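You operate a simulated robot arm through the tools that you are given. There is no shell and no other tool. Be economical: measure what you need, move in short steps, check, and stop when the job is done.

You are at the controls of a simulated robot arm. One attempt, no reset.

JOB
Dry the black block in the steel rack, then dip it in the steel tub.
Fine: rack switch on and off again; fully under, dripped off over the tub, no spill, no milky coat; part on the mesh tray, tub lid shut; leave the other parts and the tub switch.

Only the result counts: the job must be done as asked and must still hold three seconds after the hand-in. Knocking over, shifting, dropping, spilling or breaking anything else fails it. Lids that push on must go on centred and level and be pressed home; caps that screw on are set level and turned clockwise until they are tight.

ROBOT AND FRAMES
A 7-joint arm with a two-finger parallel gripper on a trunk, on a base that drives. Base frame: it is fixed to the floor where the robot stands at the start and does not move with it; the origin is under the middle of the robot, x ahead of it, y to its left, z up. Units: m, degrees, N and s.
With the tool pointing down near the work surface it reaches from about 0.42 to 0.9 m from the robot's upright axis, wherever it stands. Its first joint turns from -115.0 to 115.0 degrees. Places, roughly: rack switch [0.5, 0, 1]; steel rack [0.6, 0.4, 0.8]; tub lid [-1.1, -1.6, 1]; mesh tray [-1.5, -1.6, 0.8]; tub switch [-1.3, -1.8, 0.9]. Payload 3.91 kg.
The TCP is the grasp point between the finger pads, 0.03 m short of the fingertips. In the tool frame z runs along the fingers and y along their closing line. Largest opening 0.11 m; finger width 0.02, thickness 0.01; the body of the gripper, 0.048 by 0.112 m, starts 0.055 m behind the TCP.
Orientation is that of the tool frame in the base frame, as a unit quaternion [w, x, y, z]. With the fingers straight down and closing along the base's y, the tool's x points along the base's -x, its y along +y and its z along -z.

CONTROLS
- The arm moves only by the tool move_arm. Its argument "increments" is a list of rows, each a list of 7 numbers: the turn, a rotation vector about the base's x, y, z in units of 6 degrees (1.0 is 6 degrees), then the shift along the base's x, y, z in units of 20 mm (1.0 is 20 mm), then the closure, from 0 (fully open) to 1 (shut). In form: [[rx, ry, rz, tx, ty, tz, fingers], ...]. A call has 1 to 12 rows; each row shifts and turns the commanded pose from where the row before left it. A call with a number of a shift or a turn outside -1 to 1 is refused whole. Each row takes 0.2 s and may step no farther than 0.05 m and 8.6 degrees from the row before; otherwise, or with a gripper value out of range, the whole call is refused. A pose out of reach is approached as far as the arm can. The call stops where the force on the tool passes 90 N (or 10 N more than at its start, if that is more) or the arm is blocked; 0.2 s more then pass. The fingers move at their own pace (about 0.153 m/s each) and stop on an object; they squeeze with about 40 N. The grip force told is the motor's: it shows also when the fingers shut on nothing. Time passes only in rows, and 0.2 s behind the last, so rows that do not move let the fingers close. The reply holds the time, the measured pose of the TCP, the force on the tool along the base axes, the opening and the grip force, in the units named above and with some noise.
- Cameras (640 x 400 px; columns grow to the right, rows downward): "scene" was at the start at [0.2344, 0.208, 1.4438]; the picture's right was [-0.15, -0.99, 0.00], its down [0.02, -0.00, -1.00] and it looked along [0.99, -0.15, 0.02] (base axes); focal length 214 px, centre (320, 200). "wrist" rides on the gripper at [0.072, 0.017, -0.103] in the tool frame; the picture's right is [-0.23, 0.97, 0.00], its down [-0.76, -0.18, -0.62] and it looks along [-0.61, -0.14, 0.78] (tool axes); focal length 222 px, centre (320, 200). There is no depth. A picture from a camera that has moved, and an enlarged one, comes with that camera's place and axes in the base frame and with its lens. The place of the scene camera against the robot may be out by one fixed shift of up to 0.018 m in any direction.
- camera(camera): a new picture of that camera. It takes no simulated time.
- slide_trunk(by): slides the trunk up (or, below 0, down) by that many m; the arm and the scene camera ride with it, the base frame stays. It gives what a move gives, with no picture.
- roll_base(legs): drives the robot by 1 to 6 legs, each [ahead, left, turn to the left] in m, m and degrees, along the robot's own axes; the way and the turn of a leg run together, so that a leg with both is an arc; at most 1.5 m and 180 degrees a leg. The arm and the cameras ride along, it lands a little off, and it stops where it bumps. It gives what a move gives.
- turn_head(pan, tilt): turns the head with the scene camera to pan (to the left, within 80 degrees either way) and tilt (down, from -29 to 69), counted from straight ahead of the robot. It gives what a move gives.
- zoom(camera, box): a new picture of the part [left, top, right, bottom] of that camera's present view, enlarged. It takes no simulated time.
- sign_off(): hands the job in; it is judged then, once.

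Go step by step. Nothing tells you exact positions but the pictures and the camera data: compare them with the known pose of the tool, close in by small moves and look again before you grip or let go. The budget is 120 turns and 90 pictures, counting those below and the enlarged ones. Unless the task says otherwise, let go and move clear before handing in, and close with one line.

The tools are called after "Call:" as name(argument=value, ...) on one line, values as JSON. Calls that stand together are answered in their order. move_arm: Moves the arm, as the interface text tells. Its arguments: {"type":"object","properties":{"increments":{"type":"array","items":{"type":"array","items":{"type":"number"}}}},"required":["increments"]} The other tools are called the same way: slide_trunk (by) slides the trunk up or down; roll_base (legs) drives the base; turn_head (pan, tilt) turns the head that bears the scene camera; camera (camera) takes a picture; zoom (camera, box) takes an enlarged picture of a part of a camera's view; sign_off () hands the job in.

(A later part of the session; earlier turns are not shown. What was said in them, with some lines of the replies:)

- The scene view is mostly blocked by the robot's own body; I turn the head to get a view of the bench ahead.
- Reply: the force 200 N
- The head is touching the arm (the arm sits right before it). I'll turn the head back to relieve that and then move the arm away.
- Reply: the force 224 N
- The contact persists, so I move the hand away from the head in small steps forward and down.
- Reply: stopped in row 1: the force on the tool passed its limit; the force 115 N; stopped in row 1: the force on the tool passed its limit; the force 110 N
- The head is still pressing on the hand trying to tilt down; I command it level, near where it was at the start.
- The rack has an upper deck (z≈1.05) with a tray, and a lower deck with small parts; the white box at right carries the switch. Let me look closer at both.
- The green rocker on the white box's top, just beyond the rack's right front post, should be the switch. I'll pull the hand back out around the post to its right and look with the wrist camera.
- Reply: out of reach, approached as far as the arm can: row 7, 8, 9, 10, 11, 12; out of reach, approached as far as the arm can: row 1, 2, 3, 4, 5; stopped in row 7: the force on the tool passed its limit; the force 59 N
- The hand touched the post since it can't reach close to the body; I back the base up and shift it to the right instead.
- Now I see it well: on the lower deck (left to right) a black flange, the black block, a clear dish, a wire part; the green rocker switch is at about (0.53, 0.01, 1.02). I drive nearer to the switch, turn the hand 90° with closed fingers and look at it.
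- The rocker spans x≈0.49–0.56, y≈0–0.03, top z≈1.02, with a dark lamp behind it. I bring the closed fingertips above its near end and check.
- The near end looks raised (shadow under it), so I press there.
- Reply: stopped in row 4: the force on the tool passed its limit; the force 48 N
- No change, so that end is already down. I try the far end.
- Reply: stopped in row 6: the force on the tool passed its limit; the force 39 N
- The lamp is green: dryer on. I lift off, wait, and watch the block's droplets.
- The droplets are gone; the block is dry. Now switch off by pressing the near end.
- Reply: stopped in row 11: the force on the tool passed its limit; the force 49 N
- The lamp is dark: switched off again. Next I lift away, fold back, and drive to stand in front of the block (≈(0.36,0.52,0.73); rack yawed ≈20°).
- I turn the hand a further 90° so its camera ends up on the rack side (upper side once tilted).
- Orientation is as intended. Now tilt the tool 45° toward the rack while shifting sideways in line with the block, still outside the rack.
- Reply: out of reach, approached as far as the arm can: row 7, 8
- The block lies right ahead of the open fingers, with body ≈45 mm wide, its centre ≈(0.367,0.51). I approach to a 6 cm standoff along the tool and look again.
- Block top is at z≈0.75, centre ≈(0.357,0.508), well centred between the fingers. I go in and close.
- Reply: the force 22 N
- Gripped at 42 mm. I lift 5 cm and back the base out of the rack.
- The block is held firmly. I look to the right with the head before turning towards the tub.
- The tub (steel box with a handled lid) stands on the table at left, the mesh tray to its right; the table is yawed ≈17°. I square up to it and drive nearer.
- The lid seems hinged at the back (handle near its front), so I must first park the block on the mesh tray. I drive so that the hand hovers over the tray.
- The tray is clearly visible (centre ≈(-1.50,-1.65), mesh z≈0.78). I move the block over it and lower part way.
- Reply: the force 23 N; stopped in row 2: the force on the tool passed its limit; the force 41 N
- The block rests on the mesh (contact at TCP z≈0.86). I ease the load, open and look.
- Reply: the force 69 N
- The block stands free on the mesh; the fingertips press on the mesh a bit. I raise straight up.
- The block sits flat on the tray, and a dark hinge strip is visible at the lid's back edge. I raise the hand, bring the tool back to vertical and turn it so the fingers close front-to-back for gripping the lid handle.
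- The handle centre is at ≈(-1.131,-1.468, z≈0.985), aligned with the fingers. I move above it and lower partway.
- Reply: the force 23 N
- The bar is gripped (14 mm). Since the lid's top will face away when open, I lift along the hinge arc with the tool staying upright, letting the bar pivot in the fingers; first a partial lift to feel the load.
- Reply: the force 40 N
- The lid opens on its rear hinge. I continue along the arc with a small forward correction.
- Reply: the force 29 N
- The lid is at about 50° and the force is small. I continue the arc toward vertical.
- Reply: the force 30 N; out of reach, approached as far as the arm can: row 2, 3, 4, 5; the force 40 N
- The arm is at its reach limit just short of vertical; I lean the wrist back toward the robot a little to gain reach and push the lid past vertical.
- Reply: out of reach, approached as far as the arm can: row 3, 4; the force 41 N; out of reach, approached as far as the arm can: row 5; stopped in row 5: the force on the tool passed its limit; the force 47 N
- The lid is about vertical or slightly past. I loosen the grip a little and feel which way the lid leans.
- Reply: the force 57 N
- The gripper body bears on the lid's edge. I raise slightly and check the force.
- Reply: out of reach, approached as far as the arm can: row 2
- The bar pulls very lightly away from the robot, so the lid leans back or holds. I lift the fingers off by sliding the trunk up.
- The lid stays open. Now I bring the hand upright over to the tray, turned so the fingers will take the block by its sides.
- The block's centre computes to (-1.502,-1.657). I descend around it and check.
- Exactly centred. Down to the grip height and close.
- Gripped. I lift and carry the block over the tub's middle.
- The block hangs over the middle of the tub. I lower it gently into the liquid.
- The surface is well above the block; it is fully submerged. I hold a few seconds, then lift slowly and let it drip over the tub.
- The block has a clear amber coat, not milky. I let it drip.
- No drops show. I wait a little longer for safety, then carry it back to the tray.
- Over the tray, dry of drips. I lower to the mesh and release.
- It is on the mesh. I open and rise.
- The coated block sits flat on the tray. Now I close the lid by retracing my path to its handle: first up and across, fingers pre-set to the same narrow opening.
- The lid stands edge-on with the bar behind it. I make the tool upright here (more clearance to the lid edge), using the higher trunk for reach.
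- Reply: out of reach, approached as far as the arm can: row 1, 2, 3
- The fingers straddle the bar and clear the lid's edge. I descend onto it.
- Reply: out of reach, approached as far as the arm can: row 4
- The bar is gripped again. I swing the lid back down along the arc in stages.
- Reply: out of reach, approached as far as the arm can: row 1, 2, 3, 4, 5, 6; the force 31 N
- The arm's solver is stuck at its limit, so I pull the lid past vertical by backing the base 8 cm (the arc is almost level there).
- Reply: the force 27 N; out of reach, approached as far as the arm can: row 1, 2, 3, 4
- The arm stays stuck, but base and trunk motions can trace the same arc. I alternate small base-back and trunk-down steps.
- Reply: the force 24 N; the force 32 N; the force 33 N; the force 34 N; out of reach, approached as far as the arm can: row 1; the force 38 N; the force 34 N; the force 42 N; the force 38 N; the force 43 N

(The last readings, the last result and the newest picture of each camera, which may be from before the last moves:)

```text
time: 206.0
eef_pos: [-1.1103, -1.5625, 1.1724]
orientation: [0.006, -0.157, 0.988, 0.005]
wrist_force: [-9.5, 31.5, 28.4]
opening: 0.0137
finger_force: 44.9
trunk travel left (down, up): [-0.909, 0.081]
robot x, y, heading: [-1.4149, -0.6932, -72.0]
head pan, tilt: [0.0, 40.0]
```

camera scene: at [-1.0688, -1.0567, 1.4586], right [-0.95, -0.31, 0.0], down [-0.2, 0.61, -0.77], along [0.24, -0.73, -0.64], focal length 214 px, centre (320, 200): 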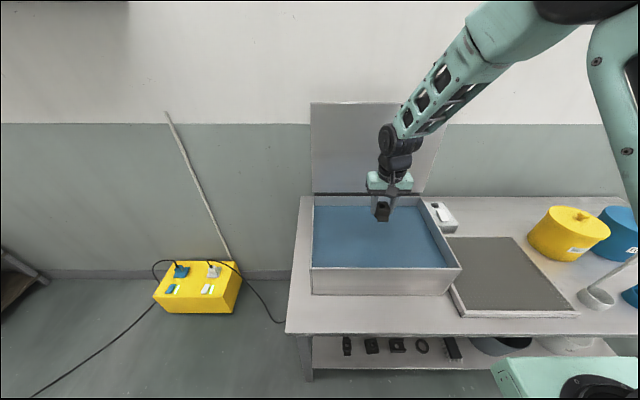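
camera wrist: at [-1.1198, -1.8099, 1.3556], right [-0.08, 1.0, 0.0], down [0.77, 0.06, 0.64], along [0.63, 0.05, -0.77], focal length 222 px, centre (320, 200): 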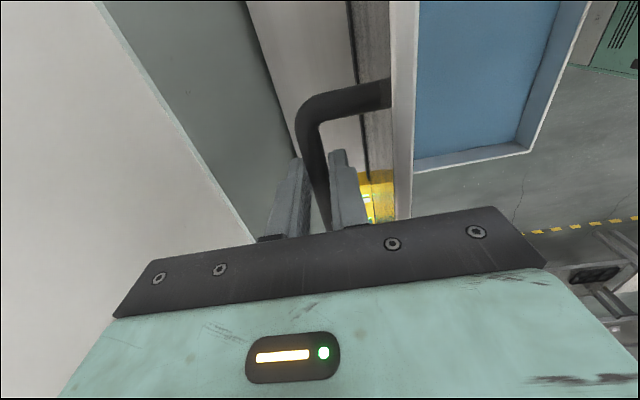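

Call:
roll_base(legs=[[-0.031, 0, 0]])

Call:
slide_trunk(by=-0.032)

Call:
roll_base(legs=[[-0.026, 0, 0]])

Call:
slide_trunk(by=-0.036)

```text
time: 206.8
eef_pos: [-1.1185, -1.5395, 1.1651]
orientation: [0.005, -0.155, 0.988, 0.005]
wrist_force: [8.8, -28.2, -32.7]
opening: 0.0135
finger_force: 44.3
trunk travel left (down, up): [-0.909, 0.081]
robot x, y, heading: [-1.4192, -0.6615, -71.6]
head pan, tilt: [0.0, 40.0]
```

```text
time: 207.6
eef_pos: [-1.1197, -1.5318, 1.1386]
orientation: [0.004, -0.155, 0.988, 0.007]
wrist_force: [-12.4, 43.2, 28.8]
opening: 0.0134
finger_force: 44.6
trunk travel left (down, up): [-0.877, 0.113]
robot x, y, heading: [-1.4281, -0.6605, -72.0]
head pan, tilt: [0.0, 40.0]
```

```text
time: 208.4
eef_pos: [-1.1285, -1.5165, 1.1308]
orientation: [0.004, -0.155, 0.988, 0.004]
wrist_force: [9.3, -32.3, -31.9]
opening: 0.0138
finger_force: 44.5
trunk travel left (down, up): [-0.877, 0.113]
robot x, y, heading: [-1.4293, -0.6393, -71.7]
head pan, tilt: [0.0, 40.0]
```

```text
time: 209.2
eef_pos: [-1.131, -1.5048, 1.1038]
orientation: [0.004, -0.156, 0.988, 0.008]
wrist_force: [-25.1, 72.6, 39.0]
opening: 0.0141
finger_force: 45.2
trunk travel left (down, up): [-0.841, 0.149]
robot x, y, heading: [-1.4332, -0.6362, -71.9]
head pan, tilt: [0.0, 40.0]
```

Call:
roll_base(legs=[[-0.026, 0, 0]])

Call:
slide_trunk(by=-0.025)

Call:
roll_base(legs=[[-0.01, 0, 0]])

Call:
slide_trunk(by=-0.025)

Call:
camera(camera="scene")

```text
time: 210.0
eef_pos: [-1.1368, -1.495, 1.0925]
orientation: [0.004, -0.154, 0.988, 0.0]
wrist_force: [20.1, -48.8, -30.9]
opening: 0.0138
finger_force: 45.1
trunk travel left (down, up): [-0.841, 0.149]
robot x, y, heading: [-1.437, -0.6163, -71.8]
head pan, tilt: [0.0, 40.0]
```

```text
time: 210.7
eef_pos: [-1.1391, -1.4877, 1.0719]
orientation: [0.005, -0.155, 0.988, 0.001]
wrist_force: [-16.8, 38.4, 10.8]
opening: 0.0136
finger_force: 45.6
trunk travel left (down, up): [-0.816, 0.174]
robot x, y, heading: [-1.4397, -0.6102, -71.9]
head pan, tilt: [0.0, 40.0]
```

```text
time: 211.5
eef_pos: [-1.1409, -1.4866, 1.0707]
orientation: [0.005, -0.154, 0.988, -0.004]
wrist_force: [15.1, -27.5, -13.9]
opening: 0.0136
finger_force: 44.9
trunk travel left (down, up): [-0.816, 0.174]
robot x, y, heading: [-1.4432, -0.6039, -72.0]
head pan, tilt: [0.0, 40.0]
```

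```text
time: 212.2
eef_pos: [-1.1414, -1.48, 1.0469]
orientation: [0.005, -0.154, 0.988, -0.001]
wrist_force: [-18.2, 44.0, 5.8]
opening: 0.0136
finger_force: 44.8
trunk travel left (down, up): [-0.791, 0.199]
robot x, y, heading: [-1.4465, -0.6019, -71.7]
head pan, tilt: [0.0, 40.0]
```

```text
4 pictures are left
camera scene: at [-1.1746, -0.7353, 1.4452], right [-0.95, -0.31, 0.0], down [-0.2, 0.61, -0.77], along [0.24, -0.73, -0.64], focal length 214 px, centre (320, 200)
```

scene: 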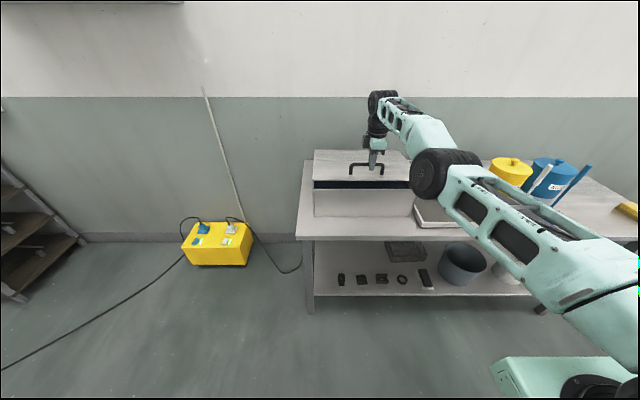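

The lid is nearly closed. A couple more small steps down.

Call:
roll_base(legs=[[-0.01, 0, 0]])

Call:
slide_trunk(by=-0.025)

Call:
slide_trunk(by=-0.018)

```text
time: 212.9
eef_pos: [-1.143, -1.4786, 1.0448]
orientation: [0.006, -0.154, 0.988, -0.008]
wrist_force: [17.4, -32.1, -10.8]
opening: 0.0135
finger_force: 45.5
trunk travel left (down, up): [-0.791, 0.199]
robot x, y, heading: [-1.4442, -0.592, -71.8]
head pan, tilt: [0.0, 40.0]
```

```text
time: 213.6
eef_pos: [-1.1442, -1.4732, 1.0203]
orientation: [0.005, -0.154, 0.988, -0.005]
wrist_force: [-12.7, 30.9, -2.3]
opening: 0.0136
finger_force: 44.9
trunk travel left (down, up): [-0.766, 0.224]
robot x, y, heading: [-1.4435, -0.592, -71.6]
head pan, tilt: [0.0, 40.0]
```

```text
time: 214.3
eef_pos: [-1.1441, -1.4722, 1.0099]
orientation: [0.005, -0.153, 0.988, -0.008]
wrist_force: [-16.9, 49.8, 30.3]
opening: 0.0141
finger_force: 45.1
trunk travel left (down, up): [-0.748, 0.242]
robot x, y, heading: [-1.4449, -0.5923, -71.7]
head pan, tilt: [0.0, 40.0]
```

Call:
zoom(camera="scene", box=[290, 130, 450, 230])

```text
4.00 times, centred on (370, 180) of scene
camera zoom: at [-1.1775, -0.7252, 1.4028], right [-0.95, -0.31, 0.0], down [-0.2, 0.61, -0.77], along [0.24, -0.73, -0.64], focal length 858 px, centre (120, 280)
```

zoom: 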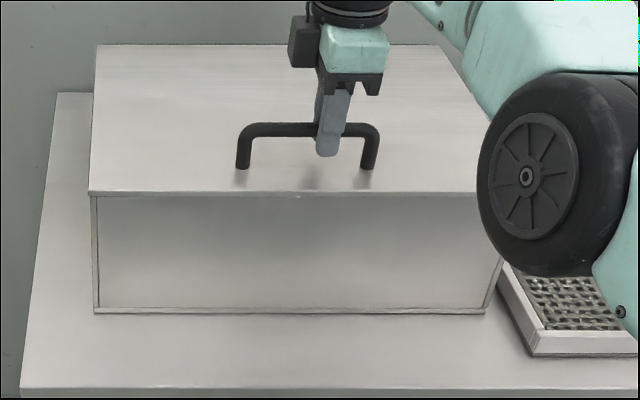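

The lid is shut. I relieve the load, open the fingers and lift off with the trunk.

Call:
slide_trunk(by=0.005)

Call:
roll_base(legs=[[-0.007, 0, 0]])

Call:
move_arm(increments=[[0, 0, 0, 0, 0, 0, 0.8], [0, 0, 0, 0, 0, 0, 0.6], [0, 0, 0, 0, 0, 0, 0.5], [0, 0, 0, 0, 0, 0, 0.5]])

```text
time: 214.8
eef_pos: [-1.1435, -1.472, 1.0084]
orientation: [0.006, -0.154, 0.988, -0.004]
wrist_force: [-13.4, 47.7, 13.9]
opening: 0.0139
finger_force: 45.4
trunk travel left (down, up): [-0.753, 0.237]
robot x, y, heading: [-1.4474, -0.5919, -71.8]
head pan, tilt: [0.0, 40.0]
```

```text
time: 215.5
eef_pos: [-1.1445, -1.4714, 1.0092]
orientation: [0.006, -0.153, 0.988, -0.011]
wrist_force: [13.4, -9.7, 4.2]
opening: 0.0135
finger_force: 45.4
trunk travel left (down, up): [-0.753, 0.237]
robot x, y, heading: [-1.448, -0.5889, -71.5]
head pan, tilt: [0.0, 40.0]
```

```text
time: 216.5
eef_pos: [-1.1438, -1.4716, 1.0102]
orientation: [0.007, -0.154, 0.988, -0.012]
wrist_force: [-0.2, -0.4, 0.4]
opening: 0.0552
finger_force: 0.0
trunk travel left (down, up): [-0.753, 0.237]
robot x, y, heading: [-1.4477, -0.5884, -71.6]
head pan, tilt: [0.0, 40.0]
```

Free of load. Up with the trunk, then back away and take a final look.

Call:
slide_trunk(by=0.15)

Call:
roll_base(legs=[[-0.3, 0, 0]])

Call:
zoom(camera="scene", box=[280, 100, 600, 300])

```text
time: 218.3
eef_pos: [-1.1437, -1.4717, 1.1599]
orientation: [0.006, -0.154, 0.988, -0.011]
wrist_force: [-0.9, -0.1, 0.4]
opening: 0.0549
finger_force: 0.0
trunk travel left (down, up): [-0.903, 0.087]
robot x, y, heading: [-1.4487, -0.5872, -71.8]
head pan, tilt: [0.0, 40.0]
```

```text
time: 220.3
eef_pos: [-1.2423, -1.1931, 1.1603]
orientation: [0.006, -0.151, 0.988, -0.011]
wrist_force: [-0.3, -0.3, 0.1]
opening: 0.055
finger_force: 0.1
trunk travel left (down, up): [-0.903, 0.087]
robot x, y, heading: [-1.5389, -0.307, -72.1]
head pan, tilt: [0.0, 40.0]
```

```text
2.00 times, centred on (440, 200) of scene
camera zoom: at [-1.2704, -0.4445, 1.5566], right [-0.95, -0.31, 0.0], down [-0.2, 0.61, -0.77], along [0.23, -0.73, -0.64], focal length 429 px, centre (80, 200)
```

zoom: 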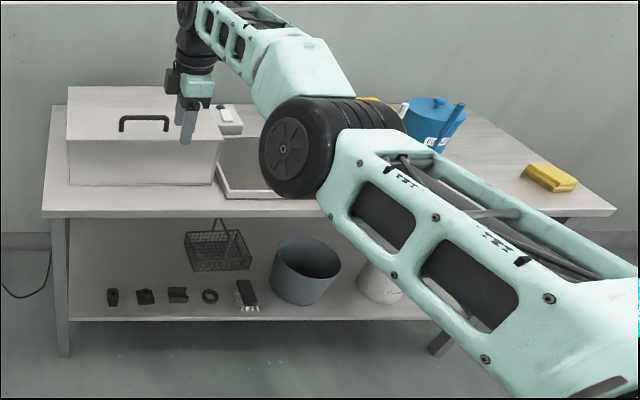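

The lid is shut and level; the arm hides the tray, so I shift sideways for one last look at the block.

Call:
roll_base(legs=[[0, -0.55, 0]])

Call:
camera(camera="scene")

```text
time: 223.5
eef_pos: [-1.7617, -1.3609, 1.1605]
orientation: [0.006, -0.153, 0.988, -0.011]
wrist_force: [0.1, -0.1, 0.4]
opening: 0.0552
finger_force: 0.0
trunk travel left (down, up): [-0.903, 0.087]
robot x, y, heading: [-2.061, -0.4738, -71.9]
head pan, tilt: [0.0, 40.0]
```

```text
1 pictures are left
camera scene: at [-1.7935, -0.6128, 1.5566], right [-0.95, -0.31, 0.0], down [-0.2, 0.61, -0.77], along [0.24, -0.73, -0.64], focal length 214 px, centre (320, 200)
```

scene: 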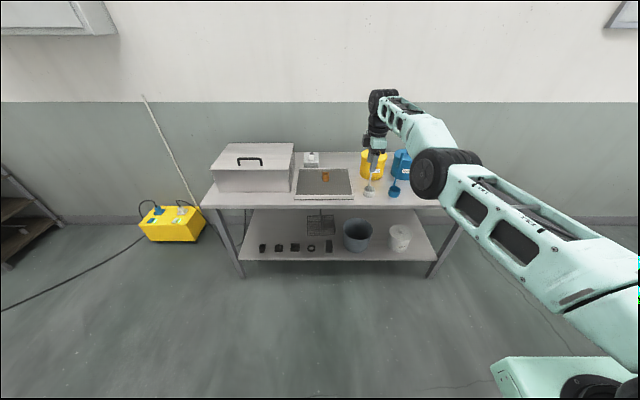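

The tub lid is shut, the coated block lies on the mesh tray, and the arm is clear of everything. I hand in.

Call:
sign_off()

```text
The job is handed in.
```

The black block was dried in the rack (switch on, then off again), dipped fully under, dripped off over the tub and set on the mesh tray with a clear amber coat, and the tub lid is shut. I left the other parts and the tub switch alone and saw no spill; early on the head and hand briefly pressed together and the hand touched the rack's front post, with nothing seen to move.
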